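You operate a simulated robot arm through the tools that you are given. There is no shell and no other tool. Be economical: measure what you need, move in short steps, check, and stop when the job is done.

Carry out the task below with a simulated two-armed robot. There is one attempt and no reset: what you move stays moved.

TASK
Carry the grey tray with both arms and set it on the top of the wooden table.
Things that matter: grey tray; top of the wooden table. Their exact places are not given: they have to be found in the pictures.

The check looks at the end state, three seconds after you hand in, the way a careful person would. Anything else that was tipped, shoved, dropped, spilled or broken makes it a failure.

THE ROBOT
Two 7-joint arms with four-finger grippers on one trunk, on a base that drives. Base frame: it is fixed to the floor where the robot stands at the start and does not move with it; the origin is under the middle of the robot, x ahead of it, y to its left, z up; the surface under the hand at the start is at about z = 860. Lengths are in mm, angles in rad, forces in N, time in s.
The left shoulder is at the start at [40, 181, 1130], the right one opposite. With the tool pointing down near the work surface each hand reaches from about 320 to 840 mm from the robot's upright axis, wherever it stands, measured 20 degrees to its own side. Places, roughly: top of the wooden table [-1600, -400, 800]. Payload 3.67 kg a hand.
Tool frame (each hand has its own): the origin (TCP) lies between the finger pads and is the grasp point; the fingertips stand 28 mm ahead of it; z points along the fingers, y is the line along which they close. The gripper opens to 112 mm. The gripper's body begins 73 mm behind the TCP.
Orientation is that of the tool frame in the base frame, as a unit quaternion [w, x, y, z]. With the fingers straight down and closing along the base's y, the tool's x points along the base's -x, its y along +y and its z along -z.

THE INTERFACE
- The arms move only by the tool play_rows. It takes "left_series", "right_series" or both (then of equal length, played together; a hand with none holds still); each is a list of rows, each a list of 6 numbers: the shift along the tool's x, y, z in mm, then the turn, a rotation vector about the tool's x, y, z in rad. In form: [[tx, ty, tz, ax, ay, az], ...]. A call has 1 to 10 rows; each row shifts and turns the commanded pose from where the row before left it, along the tool's axes as they then stand. "left_claw" and "right_claw" are, for a hand that has rows, the opening, from 0 (shut) to 1 (fully open), set as the call begins (left out, the last holds). Rows are played at 5 a second. More than 50 mm and 0.15 rad between two rows, or a gripper value outside its range, and nothing of the call is played. Where a pose cannot be reached the arm comes as near as it can. A force on the tool above 40 N (or 10 N above the force at the start of the call, whichever is more), or a blocked arm, ends the call early, and 0.2 s more pass. Each finger halts on what it meets, pressing with about 21 N; the grip force reading is that of the motor and also rises with nothing between the fingers. The clock runs only during rows and for 0.2 s after the last one: add rows that do not move to give the fingers time. It gives the time, the measured TCP pose, the force on the tool (base axes), the opening and the grip force at its end, in the units of the frame above (readings bear some noise), with the torque about the TCP (base axes, N m) and any sound that the robot's microphone picked up.
- Cameras (640 x 400 px; columns grow to the right, rows downward): "scene" is now at [110.9, -31.4, 1368.6]; the picture's right is [-0.41, -0.91, 0.00], its down [-0.48, 0.22, -0.85] and it looks along [0.77, -0.35, -0.53] (base axes); focal length 247 px, centre (320, 200). "left" rides on the left gripper at [60, 18, -104] in its tool frame; the picture's right is [-0.29, 0.96, 0.00], its down [-0.80, -0.24, -0.55] and it looks along [-0.53, -0.16, 0.83] (tool axes); focal length 234 px, centre (320, 200). "right" rides on the right gripper at [60, -18, -104] in its tool frame; the picture's right is [0.29, 0.96, 0.00], its down [-0.80, 0.24, -0.55] and it looks along [-0.53, 0.16, 0.83] (tool axes); focal length 234 px, centre (320, 200).
- grab_frame(camera): a new picture of that camera. No time passes.
- raise_lower(by): slides the trunk up (or, below 0, down) by that many mm; the arms and the scene camera ride with it, the base frame stays. It gives what a move gives, with no picture.
- base_move(legs): drives the robot by 1 to 6 legs, each [ahead, left, turn to the left] in mm, mm and rad, along the robot's own axes; the way and the turn of a leg run together, so that a leg with both is an arc; at most 1500 mm and 3.142 rad a leg. The arms and the cameras ride along, it lands a little off, and it stops where it bumps. It gives what a move gives.
- pan_tilt(pan, tilt): turns the head with the scene camera to pan (to the left, within 1.501 rad either way) and tilt (down, from -0.506 to 1.204), counted from straight ahead of the robot. It gives what a move gives.
- measure_at(camera, pixels): for up to 12 pixels [column, row] of the newest picture of that camera ("zoom" is the newest enlarged one), the place [x, y, z] in the base frame of the surface seen there, good to about 2 mm, but the place of the scene camera against the robot may be out by one fixed shift of up to 18 mm in any direction. No time passes.
- zoom(camera, box): a new picture of the part [left, top, right, bottom] of that camera's present view, enlarged. No time passes.
- sign_off(): hands the job in; it is judged then, once.

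Keep the steps short. Do not move on a guess: measure, check each grasp and each placing, and mend mistakes. In all there are 80 turns and 62 pictures (those below and enlarged ones count). Leave the grippers open and the arms clear of the work at the hand-in unless told otherwise, and finish with a single line.

The tools are called as name(argument=value, ...) on one line, values as JSON. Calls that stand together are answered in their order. play_rows: Moves the arms, as the interface text tells. Its arguments: {"type":"object","properties":{"left_series":{"type":"array"},"left_claw":{"type":"number"},"right_series":{"type":"array"},"right_claw":{"type":"number"}},"required":[]} The other tools are called the same way: raise_lower (by) slides the trunk up or down; base_move (legs) drives the base; pan_tilt (pan, tilt) turns the head that bears the scene camera; grab_frame (camera) takes a picture; measure_at (camera, pixels) gives the place of the surface under pixels of a picture; zoom (camera, box) takes an enlarged picture of a part of a camera's view; sign_off () hands the job in.

At the start:

```text
clock: 0.0
left_eef_pos: [506.3, 34.8, 1080.1]
left_tool_rot: [0.0, 0.0, 1.0, 0.0]
left_contact_force: [0.3, 0.6, -0.7]
left_wrist_torque: [-0.01, -0.02, -0.03]
left_width: 112.0
left_grip_force: 0.2
right_eef_pos: [490.9, -398.8, 1159.3]
right_tool_rot: [0.0, 0.0, 1.0, 0.0]
right_contact_force: [-0.2, 0.4, -0.6]
right_wrist_torque: [0.01, 0.0, -0.02]
right_width: 111.9
right_grip_force: 0.1
trunk travel left (down, up): [-250.0, 264.0]
robot x, y, heading: [1.4, -0.2, -0.001]
head pan, tilt: [-0.426, 0.559]
```

scene: 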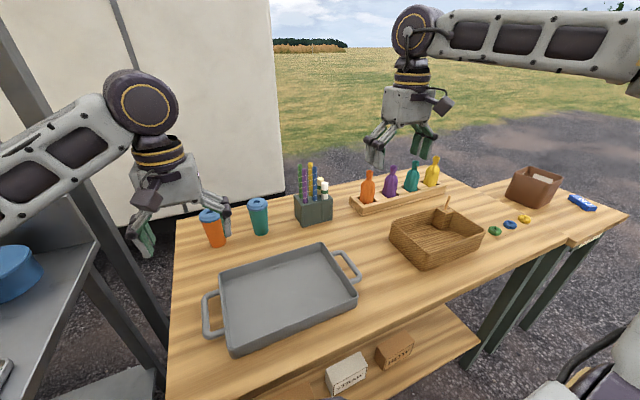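
right: 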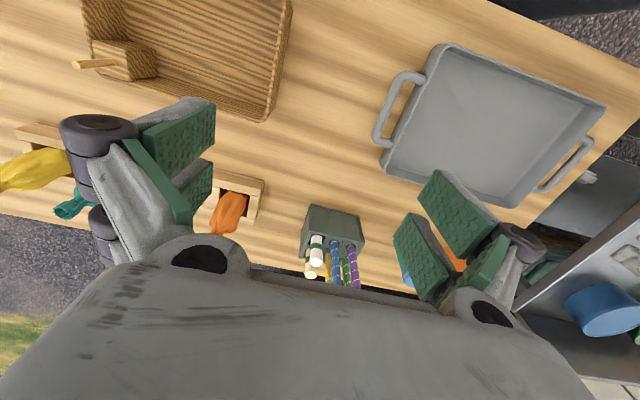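
left: 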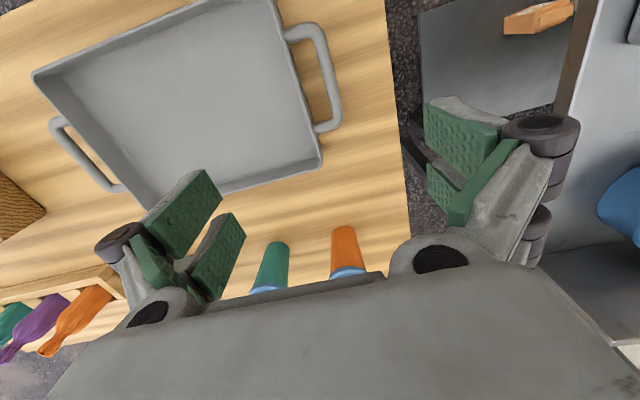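

I see the grey tray on the workbench, with handles near scene (207,315) and (347,265). I'll measure its handles, its rim and the bench.

measure_at(camera="scene", pixels=[[206, 313], [207, 297], [212, 334], [347, 264], [338, 251], [358, 279], [219, 274], [324, 246], [357, 297], [234, 350], [285, 295], [190, 280]])

measure_at(camera="left", pixels=[[330, 80], [318, 35], [335, 122], [85, 155], [55, 125], [115, 187], [35, 75], [270, 2], [321, 165], [180, 90], [300, 35], [310, 127]])

zoom(camera="scene", box=[180, 220, 380, 370])

```text
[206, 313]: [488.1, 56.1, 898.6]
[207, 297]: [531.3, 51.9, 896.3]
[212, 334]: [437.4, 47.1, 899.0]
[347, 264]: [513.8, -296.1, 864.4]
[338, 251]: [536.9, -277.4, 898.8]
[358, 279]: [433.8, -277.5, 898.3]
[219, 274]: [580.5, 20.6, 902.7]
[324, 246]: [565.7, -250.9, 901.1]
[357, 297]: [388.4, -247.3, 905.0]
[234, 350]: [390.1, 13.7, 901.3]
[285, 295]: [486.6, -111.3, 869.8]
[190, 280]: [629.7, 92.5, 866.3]
```

```text
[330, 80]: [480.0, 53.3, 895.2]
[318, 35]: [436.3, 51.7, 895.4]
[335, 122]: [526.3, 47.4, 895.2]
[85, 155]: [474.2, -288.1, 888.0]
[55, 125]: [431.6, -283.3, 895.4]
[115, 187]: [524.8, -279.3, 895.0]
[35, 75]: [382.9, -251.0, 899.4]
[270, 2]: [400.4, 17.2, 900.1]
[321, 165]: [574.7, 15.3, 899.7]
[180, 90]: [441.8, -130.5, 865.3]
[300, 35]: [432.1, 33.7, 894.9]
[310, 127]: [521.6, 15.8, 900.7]
```

```text
2.67 times, centred on (280, 295) of scene
```

zoom: 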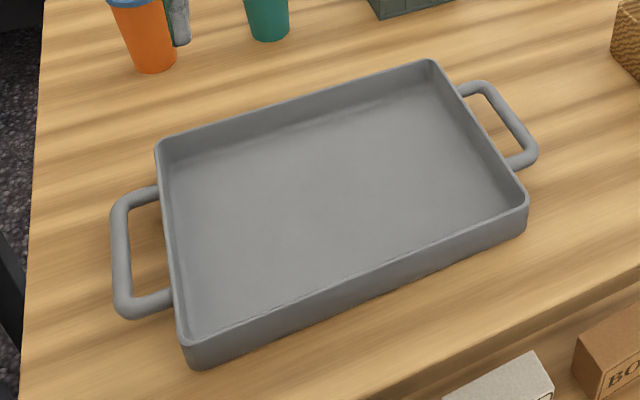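

The wrist measurement puts the left handle bar at about (481, 51, 895) and the right one at about (478, -286, 895). I'll move both hands above the bars, partly open, to hover near z=1000.

play_rows(left_series=[[8, 5, 0, 0, 0, 0], [8, 5, 0, 0, 0, 0], [9, 6, 20, 0, 0, 0], [0, 0, 20, 0, 0, 0], [0, 0, 20, 0, 0, 0], [0, 0, 20, 0, 0, 0]], right_series=[[4, 38, 0, 0, 0, 0], [4, 38, 0, 0, 0, 0], [4, 38, 39, 0, 0, 0], [0, 0, 40, 0, 0, 0], [0, 0, 40, 0, 0, 0], [0, 0, 40, 0, 0, 0]], left_claw=0.27, right_claw=0.27)

grab_frame(camera="left")

grab_frame(camera="right")

```text
refused: row 3 steps farther than a row can; nothing moved
```

```text
57 pictures are left
```

left: 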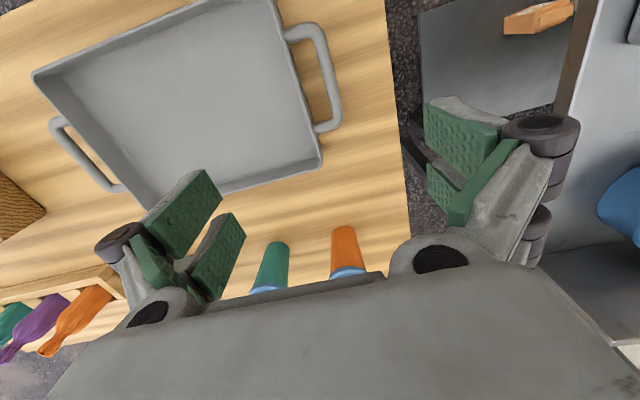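

```text
56 pictures are left
```

right: 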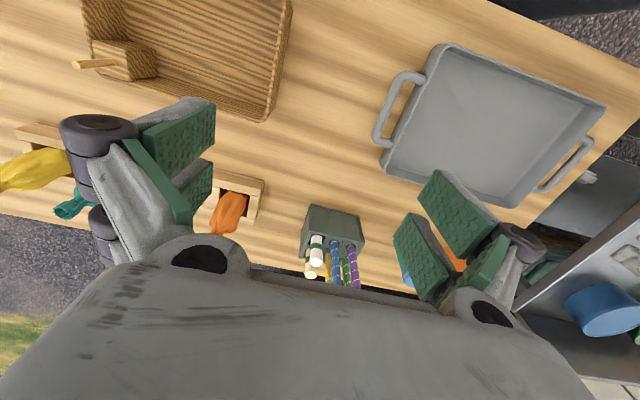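

Row 3 was longer than a row may be, so nothing moved. I'll send the same motion split into smaller rows.

play_rows(left_series=[[8, 5, 0, 0, 0, 0], [8, 5, 0, 0, 0, 0], [9, 6, 0, 0, 0, 0], [0, 0, 20, 0, 0, 0], [0, 0, 20, 0, 0, 0], [0, 0, 20, 0, 0, 0], [0, 0, 20, 0, 0, 0], [0, 0, 0, 0, 0, 0]], right_series=[[4, 38, 0, 0, 0, 0], [4, 38, 0, 0, 0, 0], [4, 38, 0, 0, 0, 0], [0, 0, 40, 0, 0, 0], [0, 0, 40, 0, 0, 0], [0, 0, 40, 0, 0, 0], [0, 0, 39, 0, 0, 0], [0, 0, 0, 0, 0, 0]], left_claw=0.27, right_claw=0.27)

grab_frame(camera="left")

grab_frame(camera="right")

```text
clock: 1.8
left_eef_pos: [480.1, 50.8, 999.2]
left_tool_rot: [0.0, 0.0, 1.0, 0.0]
left_contact_force: [0.2, -0.1, -0.1]
left_wrist_torque: [-0.03, -0.02, -0.01]
left_width: 30.2
left_grip_force: 0.0
right_eef_pos: [478.8, -282.1, 1001.5]
right_tool_rot: [0.0, 0.001, 1.0, -0.001]
right_contact_force: [0.1, 0.3, 0.3]
right_wrist_torque: [0.0, -0.04, 0.0]
right_width: 30.1
right_grip_force: 0.0
trunk travel left (down, up): [-250.0, 264.0]
robot x, y, heading: [-2.6, 0.8, -0.001]
head pan, tilt: [-0.426, 0.559]
```

```text
55 pictures are left
```

left: 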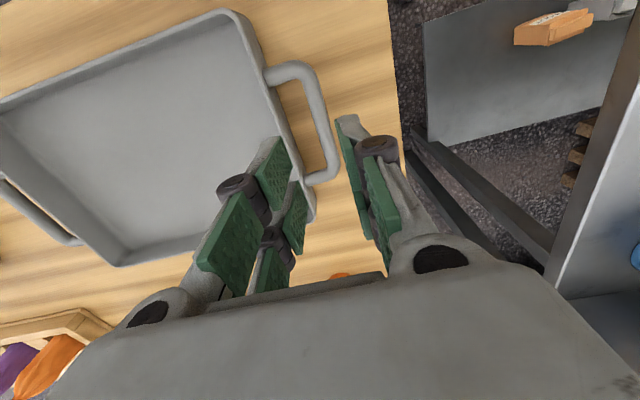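

```text
54 pictures are left
```

right: 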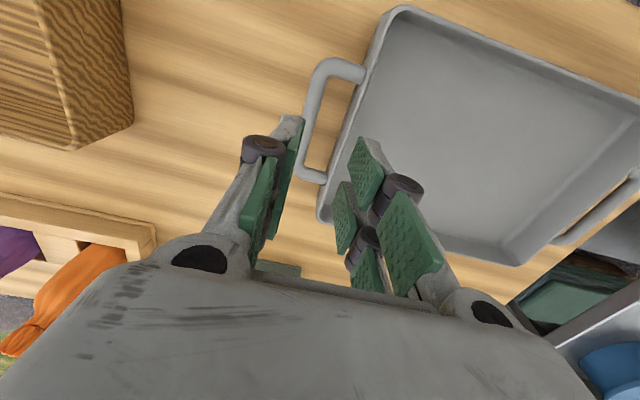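

Both hands hover. I'll measure the bars and the inner gaps from the wrist cameras.

measure_at(camera="left", pixels=[[317, 110], [309, 110], [325, 110], [305, 75], [328, 160], [290, 120], [320, 178], [298, 145]])

measure_at(camera="right", pixels=[[312, 110], [306, 110], [320, 110], [318, 80], [306, 150], [340, 120], [310, 175], [345, 72]])

```text
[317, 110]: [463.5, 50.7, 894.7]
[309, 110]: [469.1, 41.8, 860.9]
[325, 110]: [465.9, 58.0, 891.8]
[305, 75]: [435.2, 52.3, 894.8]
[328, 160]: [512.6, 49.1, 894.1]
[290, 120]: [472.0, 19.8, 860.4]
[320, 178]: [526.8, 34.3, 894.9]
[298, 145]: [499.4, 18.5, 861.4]
```

```text
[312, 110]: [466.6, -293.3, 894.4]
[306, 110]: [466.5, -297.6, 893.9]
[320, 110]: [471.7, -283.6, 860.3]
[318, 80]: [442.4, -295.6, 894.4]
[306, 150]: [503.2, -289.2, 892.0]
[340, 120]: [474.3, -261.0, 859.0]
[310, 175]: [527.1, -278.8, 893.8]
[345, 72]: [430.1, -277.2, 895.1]
```

The left bar is centred at y≈51 and the right one at y≈-291. I'll shift the right hand 9 mm outward and lower both to z≈895, which leaves the fingertips 7 mm above the bench.

play_rows(left_series=[[0, 0, 0, 0, 0, 0], [0, 0, 25, 0, 0, 0], [0, 0, 25, 0, 0, 0], [0, 0, 20, 0, 0, 0], [0, 0, 20, 0, 0, 0], [0, 0, 14, 0, 0, 0], [0, 0, 0, 0, 0, 0]], right_series=[[0, -9, 0, 0, 0, 0], [0, 0, 25, 0, 0, 0], [0, 0, 25, 0, 0, 0], [0, 0, 20, 0, 0, 0], [0, 0, 20, 0, 0, 0], [0, 0, 16, 0, 0, 0], [0, 0, 0, 0, 0, 0]])

grab_frame(camera="left")

grab_frame(camera="right")

```text
clock: 3.4
left_eef_pos: [480.6, 50.4, 896.1]
left_tool_rot: [-0.001, 0.0, 1.0, 0.0]
left_contact_force: [-0.3, 5.7, 2.1]
left_wrist_torque: [-0.12, 0.03, -0.03]
left_width: 27.5
left_grip_force: 0.1
right_eef_pos: [477.8, -293.9, 894.3]
right_tool_rot: [0.0, 0.0, 1.0, 0.0]
right_contact_force: [-0.1, -3.5, 2.7]
right_wrist_torque: [0.07, -0.02, -0.04]
right_width: 28.4
right_grip_force: 0.0
trunk travel left (down, up): [-250.0, 264.0]
robot x, y, heading: [-1.1, -0.2, -0.002]
head pan, tilt: [-0.426, 0.559]
```

```text
53 pictures are left
```

left: 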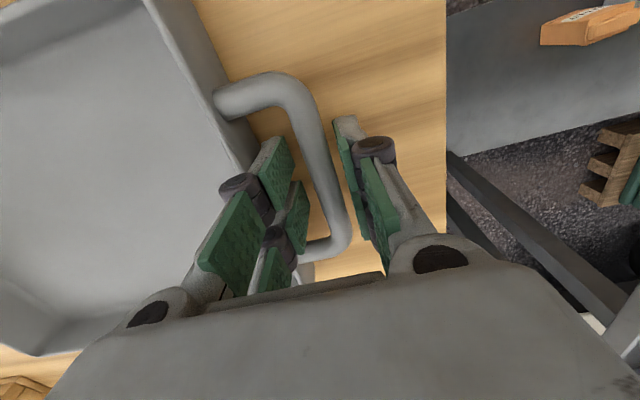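

```text
52 pictures are left
```

right: 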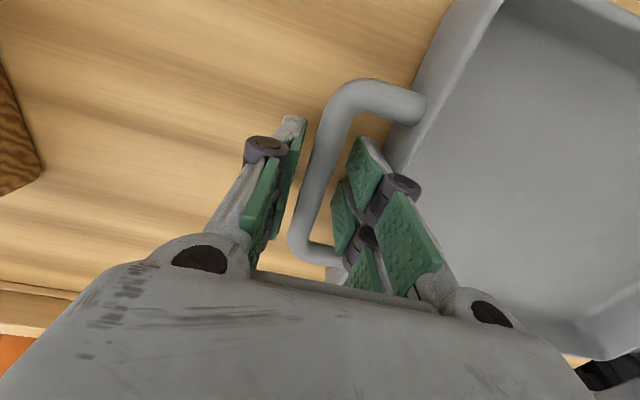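

Both hands straddle their bars. Next I close both grippers.

play_rows(left_series=[[0, 0, 0, 0, 0, 0], [0, 0, 0, 0, 0, 0], [0, 0, 0, 0, 0, 0], [0, 0, 0, 0, 0, 0]], right_series=[[0, 0, 0, 0, 0, 0], [0, 0, 0, 0, 0, 0], [0, 0, 0, 0, 0, 0], [0, 0, 0, 0, 0, 0]], left_claw=0, right_claw=0)

pan_tilt(pan=1.5, tilt=0.4)

grab_frame(camera="scene")

pan_tilt(pan=-1.5, tilt=0.4)

grab_frame(camera="scene")

```text
clock: 4.4
left_eef_pos: [479.9, 50.9, 896.1]
left_tool_rot: [0.0, -0.001, 1.0, 0.003]
left_contact_force: [-0.4, 35.5, -0.1]
left_wrist_torque: [0.26, -0.21, -0.88]
left_width: 13.7
left_grip_force: 21.1
right_eef_pos: [478.2, -294.9, 893.9]
right_tool_rot: [-0.001, 0.001, 1.0, -0.002]
right_contact_force: [0.4, -35.1, 0.3]
right_wrist_torque: [-0.2, 0.09, 0.78]
right_width: 13.4
right_grip_force: 21.6
trunk travel left (down, up): [-250.0, 264.0]
robot x, y, heading: [0.8, 2.1, 0.001]
head pan, tilt: [-0.426, 0.559]
```

```text
clock: 6.3
left_eef_pos: [480.8, 52.0, 896.1]
left_tool_rot: [-0.001, -0.001, 1.0, 0.003]
left_contact_force: [0.7, 40.1, 0.4]
left_wrist_torque: [0.3, 0.03, -0.79]
left_width: 13.3
left_grip_force: 21.2
right_eef_pos: [478.5, -294.1, 893.5]
right_tool_rot: [-0.001, 0.0, 1.0, -0.002]
right_contact_force: [0.2, -40.3, 0.1]
right_wrist_torque: [-0.23, 0.0, 0.78]
right_width: 13.4
right_grip_force: 21.1
trunk travel left (down, up): [-250.0, 264.0]
robot x, y, heading: [2.9, -3.0, 0.001]
head pan, tilt: [1.499, 0.4]
```

```text
51 pictures are left
```

scene: 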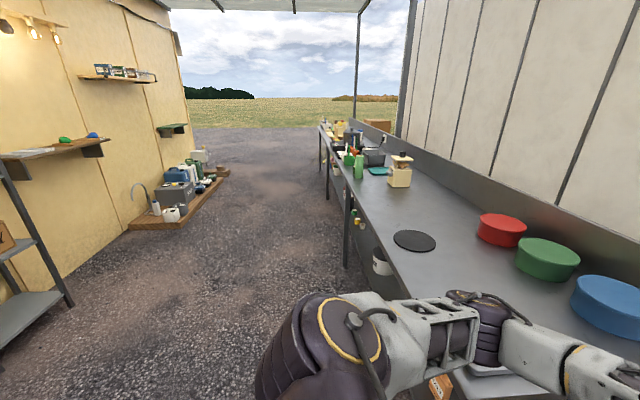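

```text
clock: 8.9
left_eef_pos: [481.2, 51.6, 898.1]
left_tool_rot: [-0.001, 0.0, 1.0, 0.005]
left_contact_force: [-0.7, 40.8, 0.4]
left_wrist_torque: [0.32, -0.03, -0.81]
left_width: 13.6
left_grip_force: 21.1
right_eef_pos: [477.6, -293.5, 894.1]
right_tool_rot: [-0.001, 0.0, 1.0, -0.001]
right_contact_force: [-0.5, -39.9, -1.2]
right_wrist_torque: [-0.2, -0.03, 0.73]
right_width: 13.6
right_grip_force: 20.9
trunk travel left (down, up): [-250.0, 264.0]
robot x, y, heading: [-2.0, -0.4, -0.002]
head pan, tilt: [-1.499, 0.4]
```

```text
50 pictures are left
```

scene: 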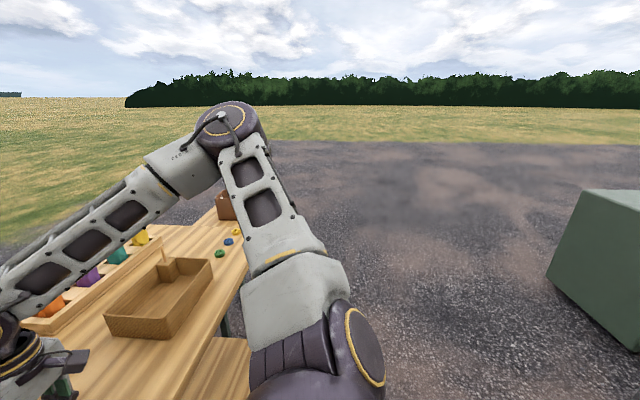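

Both grips hold at about 13.5 mm. The hands push against each other through the tray with about 40 N, so I'll ease each outward 2 mm and see whether that drops.

play_rows(left_series=[[0, 1, 0, 0, 0, 0], [0, 1, 0, 0, 0, 0], [0, 0, 0, 0, 0, 0]], right_series=[[0, -1, 0, 0, 0, 0], [0, -1, 0, 0, 0, 0], [0, 0, 0, 0, 0, 0]])

```text
clock: 9.7
left_eef_pos: [480.5, 51.8, 896.9]
left_tool_rot: [-0.001, 0.001, 1.0, 0.0]
left_contact_force: [0.3, 22.4, 0.2]
left_wrist_torque: [0.18, -0.01, -0.73]
left_width: 13.0
left_grip_force: 20.9
right_eef_pos: [478.2, -294.3, 894.6]
right_tool_rot: [0.0, 0.001, 1.0, 0.001]
right_contact_force: [-1.2, -23.1, 0.2]
right_wrist_torque: [-0.11, 0.01, 0.89]
right_width: 13.3
right_grip_force: 20.4
trunk travel left (down, up): [-250.0, 264.0]
robot x, y, heading: [-2.5, 0.6, -0.0]
head pan, tilt: [-1.499, 0.4]
```

Easing outward halved the force. I'll ease 2 mm more each.

play_rows(left_series=[[0, 1, 0, 0, 0, 0], [0, 1, 0, 0, 0, 0], [0, 0, 0, 0, 0, 0]], right_series=[[0, -1, 0, 0, 0, 0], [0, -1, 0, 0, 0, 0], [0, 0, 0, 0, 0, 0]])

pan_tilt(pan=-0.2, tilt=0.7)

```text
clock: 10.5
left_eef_pos: [479.2, 51.4, 896.0]
left_tool_rot: [0.0, 0.001, 1.0, -0.003]
left_contact_force: [1.0, -17.0, -0.2]
left_wrist_torque: [-0.15, 0.11, -0.53]
left_width: 13.0
left_grip_force: 21.8
right_eef_pos: [477.6, -294.1, 895.4]
right_tool_rot: [0.0, -0.001, 1.0, 0.003]
right_contact_force: [-1.1, 16.5, -0.3]
right_wrist_torque: [0.14, -0.11, 0.87]
right_width: 13.4
right_grip_force: 20.9
trunk travel left (down, up): [-250.0, 264.0]
robot x, y, heading: [0.8, 2.3, 0.005]
head pan, tilt: [-1.499, 0.4]
```

```text
clock: 11.9
left_eef_pos: [480.0, 50.9, 895.2]
left_tool_rot: [0.001, 0.001, 1.0, -0.004]
left_contact_force: [0.6, -41.4, 0.0]
left_wrist_torque: [-0.31, 0.01, -0.54]
left_width: 13.9
left_grip_force: 20.7
right_eef_pos: [477.9, -295.4, 894.9]
right_tool_rot: [0.001, 0.0, 1.0, 0.002]
right_contact_force: [-0.2, 41.2, -0.3]
right_wrist_torque: [0.24, -0.01, 0.82]
right_width: 13.9
right_grip_force: 20.8
trunk travel left (down, up): [-250.0, 264.0]
robot x, y, heading: [-0.7, -1.5, -0.002]
head pan, tilt: [-0.201, 0.7]
```

It settled on the opposite side, with a slow drift. I'll bring each hand back 1.5 mm and let it settle.

play_rows(left_series=[[0, -1.5, 0, 0, 0, 0], [0, 0, 0, 0, 0, 0], [0, 0, 0, 0, 0, 0], [0, 0, 0, 0, 0, 0], [0, 0, 0, 0, 0, 0], [0, 0, 0, 0, 0, 0]], right_series=[[0, 1.5, 0, 0, 0, 0], [0, 0, 0, 0, 0, 0], [0, 0, 0, 0, 0, 0], [0, 0, 0, 0, 0, 0], [0, 0, 0, 0, 0, 0], [0, 0, 0, 0, 0, 0]])

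grab_frame(camera="scene")

```text
clock: 13.3
left_eef_pos: [480.8, 51.7, 895.7]
left_tool_rot: [-0.001, 0.0, 1.0, -0.001]
left_contact_force: [0.5, -33.0, -0.6]
left_wrist_torque: [-0.25, 0.09, -0.69]
left_width: 13.5
left_grip_force: 20.5
right_eef_pos: [479.5, -295.3, 894.9]
right_tool_rot: [-0.001, 0.0, 1.0, 0.001]
right_contact_force: [0.2, 33.9, -1.3]
right_wrist_torque: [0.2, -0.12, 0.81]
right_width: 13.4
right_grip_force: 20.7
trunk travel left (down, up): [-250.0, 264.0]
robot x, y, heading: [2.7, 1.1, -0.0]
head pan, tilt: [-0.201, 0.7]
```

```text
49 pictures are left
```

scene: 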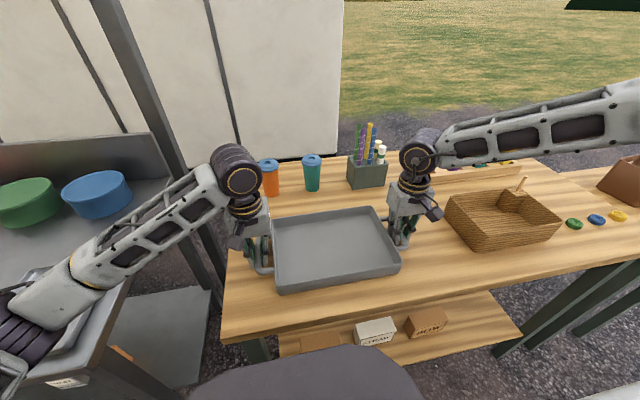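

Still 33 N of pull. I'll bring each in another 0.6 mm.

play_rows(left_series=[[0, -0.6, 0, 0, 0, 0], [0, 0, 0, 0, 0, 0], [0, 0, 0, 0, 0, 0], [0, 0, 0, 0, 0, 0], [0, 0, 0, 0, 0, 0], [0, 0, 0, 0, 0, 0]], right_series=[[0, 0.6, 0, 0, 0, 0], [0, 0, 0, 0, 0, 0], [0, 0, 0, 0, 0, 0], [0, 0, 0, 0, 0, 0], [0, 0, 0, 0, 0, 0], [0, 0, 0, 0, 0, 0]])

```text
clock: 14.8
left_eef_pos: [480.1, 52.1, 896.9]
left_tool_rot: [0.0, 0.0, 1.0, 0.0]
left_contact_force: [-0.1, -26.1, -1.7]
left_wrist_torque: [-0.2, -0.03, -0.79]
left_width: 13.4
left_grip_force: 20.5
right_eef_pos: [477.5, -295.5, 894.5]
right_tool_rot: [-0.001, 0.001, 1.0, 0.0]
right_contact_force: [0.2, 25.7, -1.8]
right_wrist_torque: [0.13, 0.06, 0.87]
right_width: 13.4
right_grip_force: 20.7
trunk travel left (down, up): [-250.0, 264.0]
robot x, y, heading: [-1.0, 0.1, 0.001]
head pan, tilt: [-0.201, 0.7]
```

The load is fine now. I'll lift the tray with the trunk by 40 mm first and check.

raise_lower(by=40)

grab_frame(camera="scene")

```text
clock: 15.6
left_eef_pos: [479.7, 53.6, 935.3]
left_tool_rot: [-0.001, -0.002, 1.0, 0.001]
left_contact_force: [-0.2, 0.0, 0.7]
left_wrist_torque: [0.0, 0.06, -0.04]
left_width: 0.0
left_grip_force: 21.1
right_eef_pos: [479.1, -294.8, 933.3]
right_tool_rot: [-0.001, 0.001, 1.0, 0.0]
right_contact_force: [0.1, 0.0, -0.1]
right_wrist_torque: [-0.01, -0.03, 0.02]
right_width: 0.1
right_grip_force: 21.1
trunk travel left (down, up): [-290.0, 224.0]
robot x, y, heading: [0.1, 0.4, 0.002]
head pan, tilt: [-0.201, 0.7]
```

```text
48 pictures are left
```

scene: 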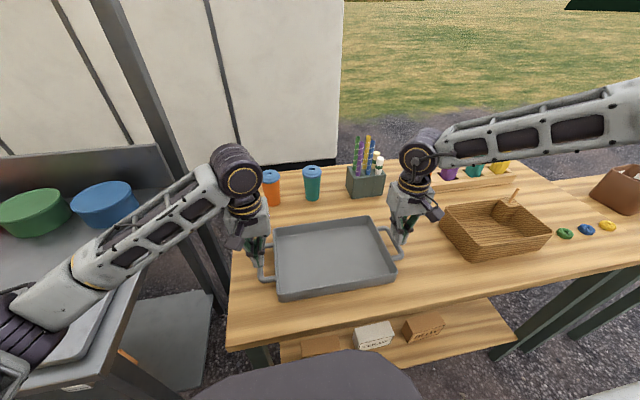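

Both grippers read width 0, so the handles slipped out and the tray stayed on the bench. I'll look at the handles again before regripping.

play_rows(left_series=[[0, 0, -20, 0, 0, 0], [0, 0, 0, 0, 0, 0]], right_series=[[0, 0, -20, 0, 0, 0], [0, 0, 0, 0, 0, 0]], left_claw=0.27, right_claw=0.27)

grab_frame(camera="left")

grab_frame(camera="right")

```text
clock: 16.2
left_eef_pos: [480.5, 51.9, 955.7]
left_tool_rot: [0.0, 0.001, 1.0, 0.0]
left_contact_force: [-0.1, -0.2, -0.8]
left_wrist_torque: [0.02, -0.01, -0.01]
left_width: 30.5
left_grip_force: 0.1
right_eef_pos: [478.7, -295.5, 954.3]
right_tool_rot: [0.0, 0.0, 1.0, 0.0]
right_contact_force: [-0.8, 0.1, -0.7]
right_wrist_torque: [-0.01, 0.02, -0.01]
right_width: 30.5
right_grip_force: 0.2
trunk travel left (down, up): [-290.0, 224.0]
robot x, y, heading: [1.0, -0.7, 0.004]
head pan, tilt: [-0.201, 0.7]
```

```text
47 pictures are left
```

left: 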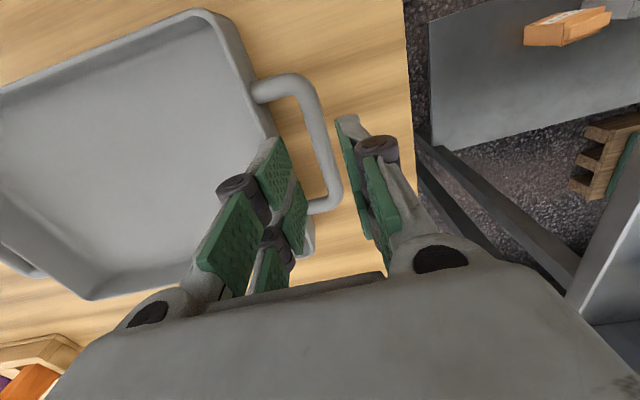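

```text
46 pictures are left
```

right: 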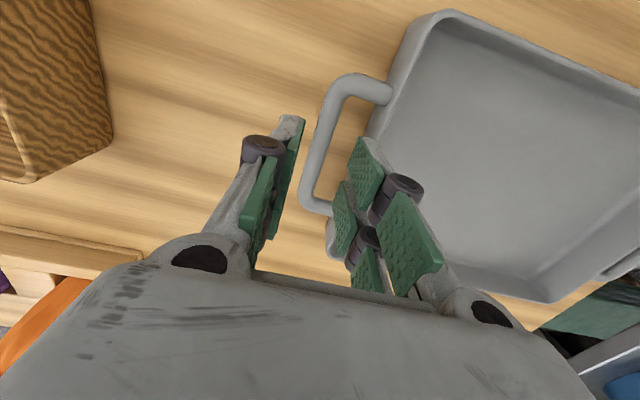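

The tray hasn't moved. I'll go down again to z≈891, slightly deeper, and close with the hands where they are.

play_rows(left_series=[[0, 0, 20, 0, 0, 0], [0, 0, 20, 0, 0, 0], [0, 0, 15, 0, 0, 0], [0, 0, 9, 0, 0, 0], [0, 0, 0, 0, 0, 0]], right_series=[[0, 0, 20, 0, 0, 0], [0, 0, 20, 0, 0, 0], [0, 0, 15, 0, 0, 0], [0, 0, 8, 0, 0, 0], [0, 0, 0, 0, 0, 0]])

play_rows(left_series=[[0, 0, 0, 0, 0, 0], [0, 0, 0, 0, 0, 0], [0, 0, 0, 0, 0, 0], [0, 0, 0, 0, 0, 0], [0, 0, 0, 0, 0, 0], [0, 0, 0, 0, 0, 0]], right_series=[[0, 0, 0, 0, 0, 0], [0, 0, 0, 0, 0, 0], [0, 0, 0, 0, 0, 0], [0, 0, 0, 0, 0, 0], [0, 0, 0, 0, 0, 0], [0, 0, 0, 0, 0, 0]], left_claw=0, right_claw=0)

```text
clock: 17.4
left_eef_pos: [480.5, 52.8, 891.6]
left_tool_rot: [0.0, 0.0, 1.0, 0.0]
left_contact_force: [-0.2, 0.6, -0.2]
left_wrist_torque: [0.01, 0.03, 0.0]
left_width: 29.8
left_grip_force: 0.1
right_eef_pos: [477.5, -294.7, 890.5]
right_tool_rot: [0.0, 0.001, 1.0, 0.0]
right_contact_force: [-0.3, 0.2, -0.6]
right_wrist_torque: [-0.01, 0.02, -0.01]
right_width: 30.3
right_grip_force: 0.2
trunk travel left (down, up): [-290.0, 224.0]
robot x, y, heading: [-1.3, -2.4, 0.001]
head pan, tilt: [-0.201, 0.7]
```

```text
clock: 18.8
left_eef_pos: [481.4, 52.6, 891.4]
left_tool_rot: [0.001, 0.0, 1.0, 0.001]
left_contact_force: [-1.2, -3.1, -0.1]
left_wrist_torque: [-0.01, 0.15, -1.01]
left_width: 13.0
left_grip_force: 20.8
right_eef_pos: [478.3, -294.3, 891.6]
right_tool_rot: [0.0, 0.0, 1.0, -0.001]
right_contact_force: [1.2, 3.0, -0.4]
right_wrist_torque: [0.01, -0.1, 0.64]
right_width: 13.0
right_grip_force: 21.2
trunk travel left (down, up): [-290.0, 224.0]
robot x, y, heading: [0.9, 0.6, -0.0]
head pan, tilt: [-0.201, 0.7]
```

Gripped with almost no side load now. I'll lift slowly, 2 mm a row, and read the vertical force.

play_rows(left_series=[[0, 0, -2, 0, 0, 0], [0, 0, -2, 0, 0, 0], [0, 0, -2, 0, 0, 0], [0, 0, 0, 0, 0, 0], [0, 0, 0, 0, 0, 0]], right_series=[[0, 0, -2, 0, 0, 0], [0, 0, -2, 0, 0, 0], [0, 0, -2, 0, 0, 0], [0, 0, 0, 0, 0, 0], [0, 0, 0, 0, 0, 0]])

grab_frame(camera="left")

```text
clock: 20.0
left_eef_pos: [479.9, 51.3, 897.5]
left_tool_rot: [0.0, 0.0, 1.0, -0.001]
left_contact_force: [-1.3, -10.0, -1.4]
left_wrist_torque: [-0.03, -0.02, -0.99]
left_width: 13.3
left_grip_force: 21.4
right_eef_pos: [478.3, -294.4, 895.1]
right_tool_rot: [0.0, 0.0, 1.0, 0.001]
right_contact_force: [1.5, 11.1, -1.1]
right_wrist_torque: [0.01, 0.05, 0.59]
right_width: 12.5
right_grip_force: 21.1
trunk travel left (down, up): [-290.0, 224.0]
robot x, y, heading: [1.9, 1.6, -0.005]
head pan, tilt: [-0.201, 0.7]
```

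```text
45 pictures are left
```

left: 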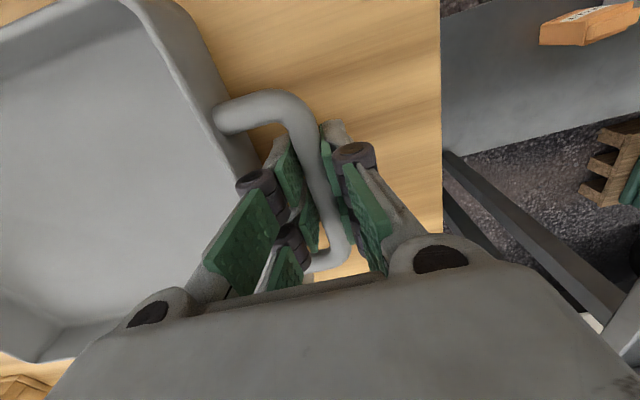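

The vertical force is only about -1.3 N a hand. I'll measure the tray's rim, bar and floor to see whether it rose with the hands.

measure_at(camera="left", pixels=[[175, 60], [265, 105], [300, 125], [80, 200], [210, 125], [225, 150], [330, 190], [260, 50]])

grab_frame(camera="right")

```text
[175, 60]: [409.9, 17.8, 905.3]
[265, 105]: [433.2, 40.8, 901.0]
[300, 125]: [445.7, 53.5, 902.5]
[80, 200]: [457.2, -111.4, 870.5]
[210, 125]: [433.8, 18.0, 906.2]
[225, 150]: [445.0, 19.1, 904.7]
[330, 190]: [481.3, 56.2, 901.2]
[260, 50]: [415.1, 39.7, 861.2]
```

```text
44 pictures are left
```

right: 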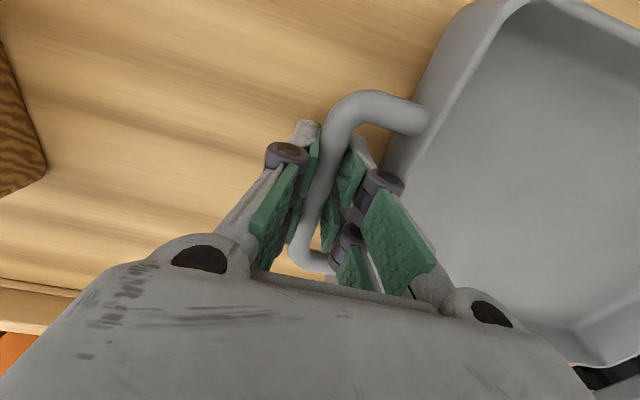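

The tray came up with the hands: the rim went from 900 to 905 and the bar from 895 to 901. It's light, and the earlier slip came from the side pull. I'll lift on slowly with a small inward relief.

play_rows(left_series=[[0, -0.2, -3, 0, 0, 0], [0, -0.2, -3, 0, 0, 0], [0, 0, -3, 0, 0, 0], [0, 0, -3, 0, 0, 0], [0, 0, -4, 0, 0, 0], [0, 0, -4, 0, 0, 0], [0, 0, -4, 0, 0, 0], [0, 0, 0, 0, 0, 0], [0, 0, 0, 0, 0, 0]], right_series=[[0, 0.2, -3, 0, 0, 0], [0, 0.2, -3, 0, 0, 0], [0, 0, -3, 0, 0, 0], [0, 0, -3, 0, 0, 0], [0, 0, -4, 0, 0, 0], [0, 0, -4, 0, 0, 0], [0, 0, -4, 0, 0, 0], [0, 0, 0, 0, 0, 0], [0, 0, 0, 0, 0, 0]])

grab_frame(camera="scene")

```text
clock: 22.0
left_eef_pos: [479.3, 51.9, 921.2]
left_tool_rot: [0.0, 0.0, 1.0, -0.001]
left_contact_force: [-1.2, -8.6, -2.4]
left_wrist_torque: [-0.04, -0.04, -1.03]
left_width: 13.3
left_grip_force: 21.2
right_eef_pos: [478.8, -294.8, 921.4]
right_tool_rot: [0.001, 0.0, 1.0, 0.0]
right_contact_force: [0.9, 8.6, -2.4]
right_wrist_torque: [0.04, 0.07, 0.66]
right_width: 13.0
right_grip_force: 20.5
trunk travel left (down, up): [-290.0, 224.0]
robot x, y, heading: [1.6, -1.1, 0.003]
head pan, tilt: [-0.201, 0.7]
```

```text
43 pictures are left
```

scene: 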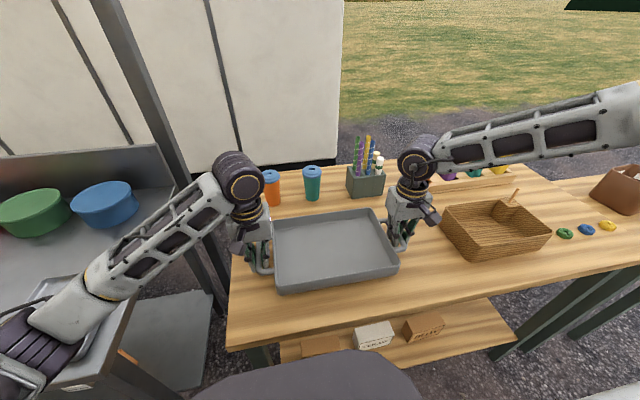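

Held at both ends, and the tray is level. I'll relieve the side load slightly more and lift another 32 mm.

play_rows(left_series=[[0, -0.3, -4, 0, 0, 0], [0, 0, -4, 0, 0, 0], [0, 0, -4, 0, 0, 0], [0, 0, -4, 0, 0, 0], [0, 0, -4, 0, 0, 0], [0, 0, -4, 0, 0, 0], [0, 0, -4, 0, 0, 0], [0, 0, -4, 0, 0, 0], [0, 0, 0, 0, 0, 0]], right_series=[[0, 0.3, -4, 0, 0, 0], [0, 0, -4, 0, 0, 0], [0, 0, -4, 0, 0, 0], [0, 0, -4, 0, 0, 0], [0, 0, -4, 0, 0, 0], [0, 0, -4, 0, 0, 0], [0, 0, -4, 0, 0, 0], [0, 0, -4, 0, 0, 0], [0, 0, 0, 0, 0, 0]])

pan_tilt(pan=1.2, tilt=0.8)

grab_frame(camera="scene")

```text
clock: 24.0
left_eef_pos: [480.1, 51.0, 953.7]
left_tool_rot: [0.0, -0.001, 1.0, 0.001]
left_contact_force: [-0.8, 11.2, -1.6]
left_wrist_torque: [0.04, -0.17, -0.97]
left_width: 13.3
left_grip_force: 20.8
right_eef_pos: [478.4, -294.1, 953.6]
right_tool_rot: [0.0, 0.0, 1.0, -0.001]
right_contact_force: [1.4, -11.1, -1.5]
right_wrist_torque: [-0.01, 0.19, 0.63]
right_width: 13.0
right_grip_force: 21.0
trunk travel left (down, up): [-290.0, 224.0]
robot x, y, heading: [1.2, -2.4, -0.0]
head pan, tilt: [-0.201, 0.7]
```

```text
clock: 25.5
left_eef_pos: [480.2, 51.7, 953.8]
left_tool_rot: [0.0, 0.0, 1.0, 0.001]
left_contact_force: [-0.3, 20.0, -1.4]
left_wrist_torque: [0.09, 0.05, -1.01]
left_width: 13.3
left_grip_force: 21.4
right_eef_pos: [478.2, -293.7, 953.2]
right_tool_rot: [0.0, -0.001, 1.0, 0.0]
right_contact_force: [1.4, -20.0, -1.4]
right_wrist_torque: [-0.07, -0.06, 0.66]
right_width: 12.9
right_grip_force: 20.8
trunk travel left (down, up): [-290.0, 224.0]
robot x, y, heading: [-0.7, -1.4, 0.002]
head pan, tilt: [1.201, 0.799]
```

```text
42 pictures are left
```

scene: 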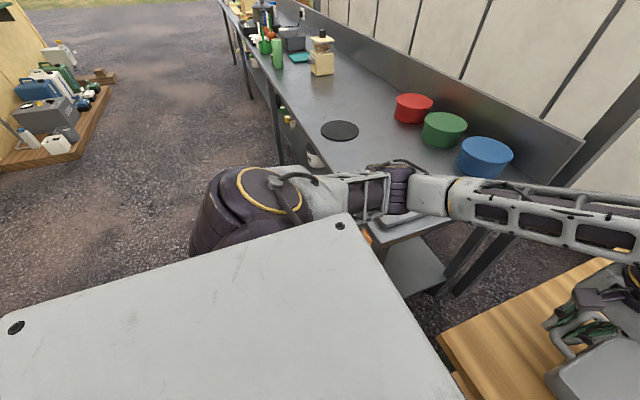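

Arm clearance matters before driving, so I'll measure the counter edge, the item under the left elbow, the arm itself and the floor.

measure_at(camera="scene", pixels=[[405, 218], [395, 235], [460, 195], [375, 195], [340, 150], [430, 190], [340, 131], [270, 90], [420, 265], [300, 150]])

zoom(camera="scene", box=[320, 140, 520, 265])

```text
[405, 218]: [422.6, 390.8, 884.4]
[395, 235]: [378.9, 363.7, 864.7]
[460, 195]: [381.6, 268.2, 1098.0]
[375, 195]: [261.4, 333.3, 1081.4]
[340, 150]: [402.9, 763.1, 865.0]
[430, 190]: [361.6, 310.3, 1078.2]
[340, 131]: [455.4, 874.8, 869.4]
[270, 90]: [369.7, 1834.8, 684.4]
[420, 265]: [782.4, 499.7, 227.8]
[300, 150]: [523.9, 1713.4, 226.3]
```

```text
3.20 times, centred on (420, 202) of scene
```

zoom: 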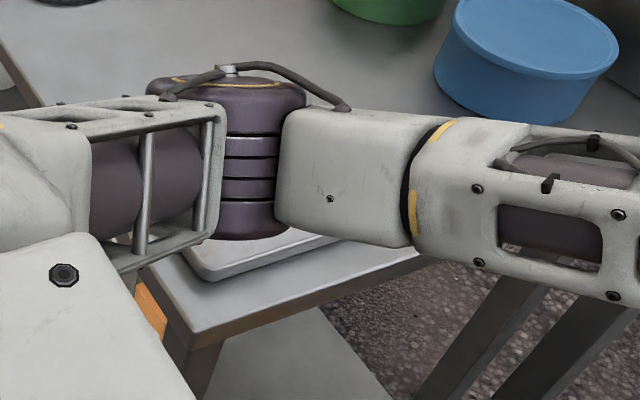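

The arm sits about 120 mm clear above the counter, and reversing takes it away from there. I'll relieve the side load slightly, then back up 250 mm as a first step.

play_rows(left_series=[[0, 0.2, 0, 0, 0, 0], [0, 0, 0, 0, 0, 0], [0, 0, 0, 0, 0, 0]], right_series=[[0, -0.2, 0, 0, 0, 0], [0, 0, 0, 0, 0, 0], [0, 0, 0, 0, 0, 0]])

base_move(legs=[[-250, 0, 0]])

pan_tilt(pan=0, tilt=0.7)

grab_frame(camera="scene")

```text
clock: 26.3
left_eef_pos: [479.5, 50.4, 954.0]
left_tool_rot: [0.0, 0.0, 1.0, 0.0]
left_contact_force: [-0.3, 19.9, -1.1]
left_wrist_torque: [0.08, 0.02, -0.96]
left_width: 13.5
left_grip_force: 20.6
right_eef_pos: [478.3, -294.3, 952.5]
right_tool_rot: [0.0, 0.0, 1.0, 0.0]
right_contact_force: [1.9, -19.8, -1.9]
right_wrist_torque: [-0.02, 0.01, 0.68]
right_width: 12.9
right_grip_force: 20.9
trunk travel left (down, up): [-290.0, 224.0]
robot x, y, heading: [3.4, -3.1, -0.007]
head pan, tilt: [1.201, 0.799]
```

```text
clock: 28.2
left_eef_pos: [231.2, 51.7, 954.1]
left_tool_rot: [0.0, 0.001, 1.0, 0.0]
left_contact_force: [0.1, 19.4, -1.3]
left_wrist_torque: [0.09, -0.02, -0.93]
left_width: 13.6
left_grip_force: 20.8
right_eef_pos: [229.4, -293.6, 952.7]
right_tool_rot: [0.0, 0.001, 1.0, 0.0]
right_contact_force: [0.4, -19.0, -1.6]
right_wrist_torque: [-0.05, -0.02, 0.67]
right_width: 13.0
right_grip_force: 20.6
trunk travel left (down, up): [-290.0, 224.0]
robot x, y, heading: [-248.8, 3.4, 0.0]
head pan, tilt: [1.201, 0.799]
```

```text
clock: 29.6
left_eef_pos: [230.5, 51.8, 953.9]
left_tool_rot: [-0.001, 0.001, 1.0, 0.002]
left_contact_force: [-2.1, 4.5, -1.6]
left_wrist_torque: [0.05, 0.24, -1.04]
left_width: 13.1
left_grip_force: 21.1
right_eef_pos: [228.4, -295.6, 952.2]
right_tool_rot: [0.0, 0.001, 1.0, 0.0]
right_contact_force: [0.6, -4.2, -1.3]
right_wrist_torque: [0.01, -0.22, 0.67]
right_width: 13.0
right_grip_force: 20.6
trunk travel left (down, up): [-290.0, 224.0]
robot x, y, heading: [-248.4, -3.8, 0.004]
head pan, tilt: [0.0, 0.7]
```

```text
40 pictures are left
```

scene: 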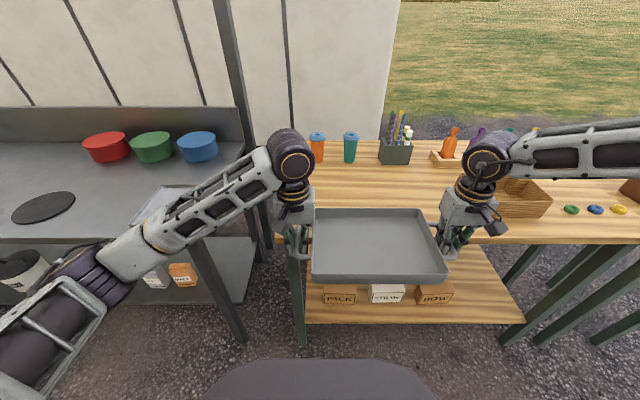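

The tray rides well and has cleared the bench. I'll look left and right and behind to find free space and the wooden table.

pan_tilt(pan=-1.5, tilt=0.3)

grab_frame(camera="scene")

measure_at(camera="scene", pixels=[[560, 270], [600, 200], [500, 250], [600, 330], [450, 200], [630, 370]])

pan_tilt(pan=1.5, tilt=0.3)

grab_frame(camera="scene")

measure_at(camera="scene", pixels=[[60, 270], [100, 200], [150, 180], [30, 330], [200, 250], [10, 150]])

```text
clock: 31.2
left_eef_pos: [231.4, 50.0, 953.2]
left_tool_rot: [0.0, 0.001, 1.0, 0.0]
left_contact_force: [-1.6, 6.0, -1.6]
left_wrist_torque: [0.02, -0.07, -1.01]
left_width: 13.4
left_grip_force: 21.2
right_eef_pos: [229.2, -294.9, 951.4]
right_tool_rot: [0.0, 0.001, 1.0, 0.0]
right_contact_force: [1.2, -6.0, -1.0]
right_wrist_torque: [-0.06, 0.04, 0.65]
right_width: 12.9
right_grip_force: 20.6
trunk travel left (down, up): [-290.0, 224.0]
robot x, y, heading: [-249.0, 0.7, -0.0]
head pan, tilt: [-1.499, 0.3]
```

```text
39 pictures are left
```

scene: 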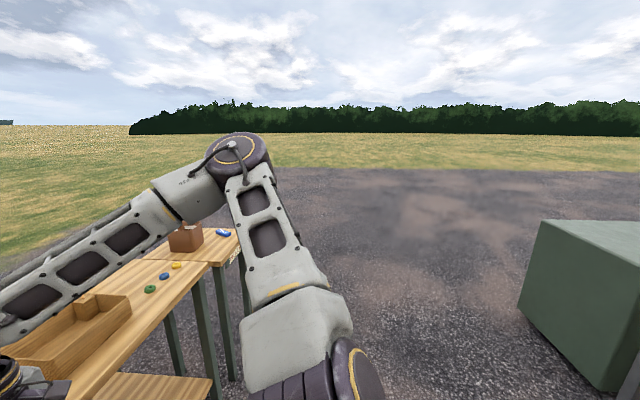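

```text
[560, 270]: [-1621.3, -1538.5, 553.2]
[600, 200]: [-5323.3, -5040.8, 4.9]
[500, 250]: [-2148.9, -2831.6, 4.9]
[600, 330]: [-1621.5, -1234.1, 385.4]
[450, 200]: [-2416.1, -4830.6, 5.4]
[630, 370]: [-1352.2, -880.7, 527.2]
```

```text
clock: 33.8
left_eef_pos: [230.5, 51.1, 952.7]
left_tool_rot: [0.0, 0.002, 1.0, 0.0]
left_contact_force: [-1.2, 6.8, -1.8]
left_wrist_torque: [0.04, 0.05, -1.04]
left_width: 13.4
left_grip_force: 21.0
right_eef_pos: [228.3, -295.4, 952.6]
right_tool_rot: [0.0, 0.002, 1.0, 0.001]
right_contact_force: [0.5, -6.9, -2.0]
right_wrist_torque: [-0.02, -0.03, 0.62]
right_width: 12.6
right_grip_force: 21.5
trunk travel left (down, up): [-290.0, 224.0]
robot x, y, heading: [-251.3, 1.7, -0.003]
head pan, tilt: [1.499, 0.3]
```

```text
38 pictures are left
```

scene: 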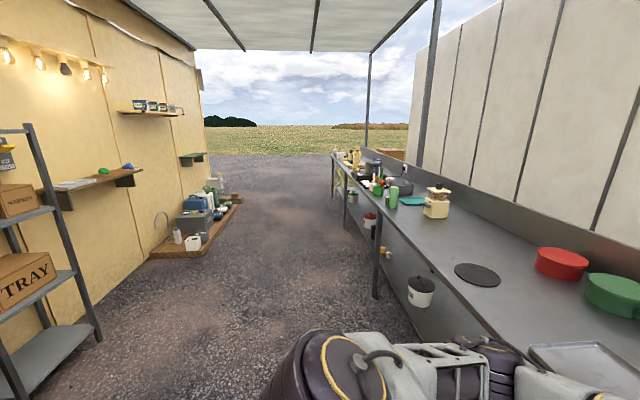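

```text
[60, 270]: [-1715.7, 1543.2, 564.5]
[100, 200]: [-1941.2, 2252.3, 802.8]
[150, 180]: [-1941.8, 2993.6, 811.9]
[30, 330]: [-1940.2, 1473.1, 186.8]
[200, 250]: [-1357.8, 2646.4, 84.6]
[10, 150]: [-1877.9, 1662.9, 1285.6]
```

The space behind is free: the green box is at x<-1600, y<-1230, the shelf is at y>1470, and a table post is near (-1352, -881). I'll back up 170 mm more and turn left a quarter turn in place.

base_move(legs=[[-170, 0, 0], [0, 0, 0.5]])

base_move(legs=[[0, 0, 1.07]])

pan_tilt(pan=1.4, tilt=0.5)

grab_frame(camera="scene")

```text
clock: 36.8
left_eef_pos: [-21.9, 275.6, 953.6]
left_tool_rot: [-0.001, -0.245, 0.97, -0.001]
left_contact_force: [-3.9, 6.5, -1.3]
left_wrist_torque: [0.05, 0.06, -1.0]
left_width: 13.4
left_grip_force: 21.0
right_eef_pos: [141.0, -29.8, 952.0]
right_tool_rot: [0.0, -0.245, 0.97, 0.0]
right_contact_force: [5.1, -6.2, -2.0]
right_wrist_torque: [-0.01, -0.04, 0.67]
right_width: 12.9
right_grip_force: 21.3
trunk travel left (down, up): [-290.0, 224.0]
robot x, y, heading: [-417.3, 2.1, 0.496]
head pan, tilt: [1.499, 0.3]
```

```text
clock: 40.1
left_eef_pos: [-466.0, 482.2, 953.1]
left_tool_rot: [-0.001, -0.702, 0.712, -0.001]
left_contact_force: [-2.9, -1.1, -1.4]
left_wrist_torque: [0.0, 0.01, -0.99]
left_width: 13.3
left_grip_force: 21.0
right_eef_pos: [-119.1, 474.5, 953.5]
right_tool_rot: [0.0, -0.702, 0.713, 0.0]
right_contact_force: [2.2, 1.7, -1.8]
right_wrist_torque: [-0.05, -0.02, 0.69]
right_width: 13.0
right_grip_force: 21.3
trunk travel left (down, up): [-290.0, 224.0]
robot x, y, heading: [-415.8, 2.0, 1.559]
head pan, tilt: [1.499, 0.3]
```

```text
clock: 40.9
left_eef_pos: [-465.9, 481.5, 952.8]
left_tool_rot: [-0.001, -0.701, 0.713, 0.001]
left_contact_force: [-1.6, -1.2, -2.9]
left_wrist_torque: [0.0, 0.01, -1.01]
left_width: 13.2
left_grip_force: 21.2
right_eef_pos: [-119.2, 474.7, 954.0]
right_tool_rot: [0.0, -0.702, 0.712, 0.0]
right_contact_force: [1.7, 0.6, -1.9]
right_wrist_torque: [0.05, -0.05, 0.72]
right_width: 13.0
right_grip_force: 20.8
trunk travel left (down, up): [-290.0, 224.0]
robot x, y, heading: [-423.6, 1.5, 1.553]
head pan, tilt: [1.4, 0.499]
```

```text
37 pictures are left
```

scene: 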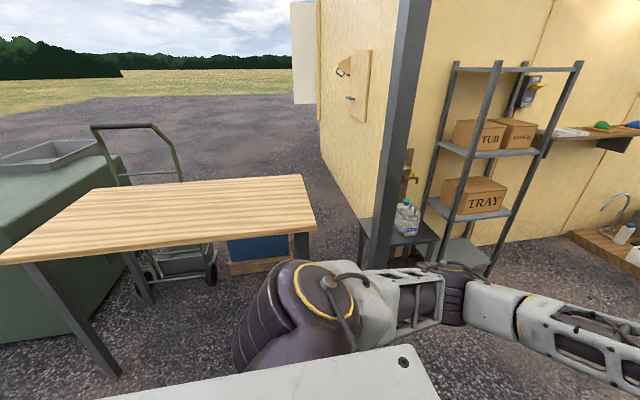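

The wooden table is empty and easy to see at (200,215). I'll measure its top and the things around it.

measure_at(camera="scene", pixels=[[315, 227], [300, 176], [95, 191], [5, 262], [200, 215], [160, 250], [250, 200], [395, 150], [385, 220], [100, 127], [450, 260], [60, 370]])

```text
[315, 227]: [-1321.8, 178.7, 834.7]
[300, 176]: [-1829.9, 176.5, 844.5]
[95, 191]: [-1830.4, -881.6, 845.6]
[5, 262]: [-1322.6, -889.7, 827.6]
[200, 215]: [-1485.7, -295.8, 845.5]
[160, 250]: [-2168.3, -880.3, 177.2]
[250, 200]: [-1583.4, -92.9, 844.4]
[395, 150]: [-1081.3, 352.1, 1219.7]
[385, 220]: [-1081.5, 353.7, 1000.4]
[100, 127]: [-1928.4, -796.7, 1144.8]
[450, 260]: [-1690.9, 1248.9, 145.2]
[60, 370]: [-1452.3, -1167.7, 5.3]
```

The table top spans x -1830 to -1322 and y -885 to 178, at z≈845, or about 840 after correcting the scene camera against the wrist camera. A post stands at (-1081, 352), outside my turning radius. I'll turn left another quarter turn and then look.

base_move(legs=[[0, 0, 0.8], [0, 0, 0.785]])

pan_tilt(pan=0, tilt=0.6)

grab_frame(camera="scene")

```text
clock: 45.8
left_eef_pos: [-899.9, -53.0, 952.2]
left_tool_rot: [0.001, 1.0, 0.001, 0.0]
left_contact_force: [0.7, -2.4, -1.6]
left_wrist_torque: [-0.03, -0.11, -0.99]
left_width: 13.3
left_grip_force: 20.6
right_eef_pos: [-900.4, 293.4, 953.5]
right_tool_rot: [0.0, 1.0, 0.002, -0.001]
right_contact_force: [-0.9, 1.7, -1.2]
right_wrist_torque: [0.0, 0.05, 0.69]
right_width: 12.8
right_grip_force: 20.8
trunk travel left (down, up): [-290.0, 224.0]
robot x, y, heading: [-418.0, -1.5, -3.139]
head pan, tilt: [1.4, 0.499]
```

```text
clock: 47.4
left_eef_pos: [-901.5, -52.6, 953.5]
left_tool_rot: [0.001, 1.0, 0.001, 0.0]
left_contact_force: [0.4, -0.8, -1.2]
left_wrist_torque: [-0.01, -0.23, -0.98]
left_width: 13.1
left_grip_force: 21.3
right_eef_pos: [-899.5, 294.6, 951.6]
right_tool_rot: [0.0, 1.0, 0.002, 0.0]
right_contact_force: [-1.1, 1.3, -2.2]
right_wrist_torque: [-0.07, 0.22, 0.68]
right_width: 13.0
right_grip_force: 21.0
trunk travel left (down, up): [-290.0, 224.0]
robot x, y, heading: [-418.7, 0.7, -3.14]
head pan, tilt: [0.0, 0.6]
```

```text
36 pictures are left
```

scene: 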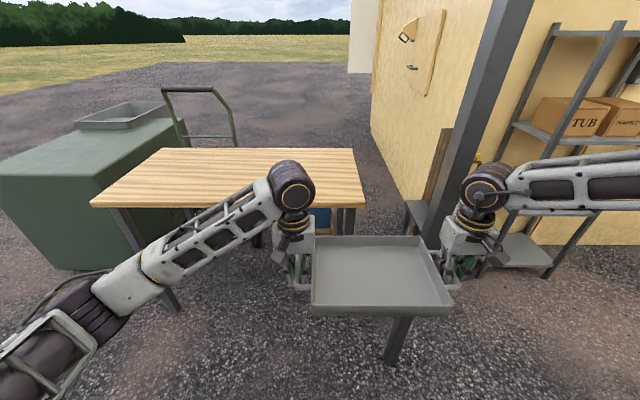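

Heading is π and the tray is held well. I'll strafe left 450 mm, away from the post, then go ahead 300 mm.

base_move(legs=[[0, 450, 0], [300, 0, 0]])

grab_frame(camera="scene")

```text
clock: 51.9
left_eef_pos: [-1199.9, -505.8, 953.0]
left_tool_rot: [0.001, 1.0, 0.003, 0.0]
left_contact_force: [0.5, -1.0, -1.7]
left_wrist_torque: [-0.01, -0.04, -0.99]
left_width: 13.5
left_grip_force: 20.9
right_eef_pos: [-1199.5, -159.1, 951.5]
right_tool_rot: [0.0, 1.0, 0.004, 0.0]
right_contact_force: [-1.2, 1.4, -1.8]
right_wrist_torque: [0.04, -0.05, 0.71]
right_width: 13.0
right_grip_force: 21.2
trunk travel left (down, up): [-290.0, 224.0]
robot x, y, heading: [-718.1, -451.8, -3.138]
head pan, tilt: [0.0, 0.6]
```

```text
35 pictures are left
```

scene: 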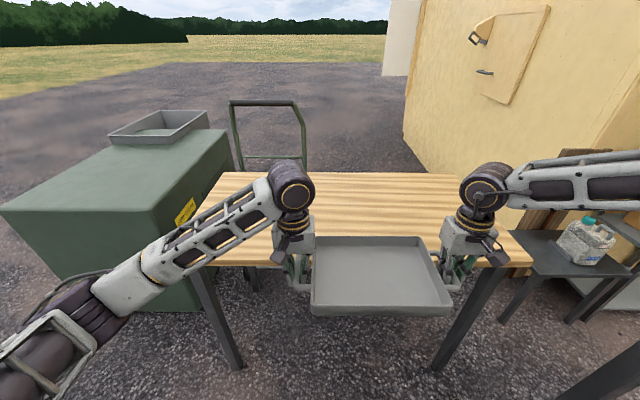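

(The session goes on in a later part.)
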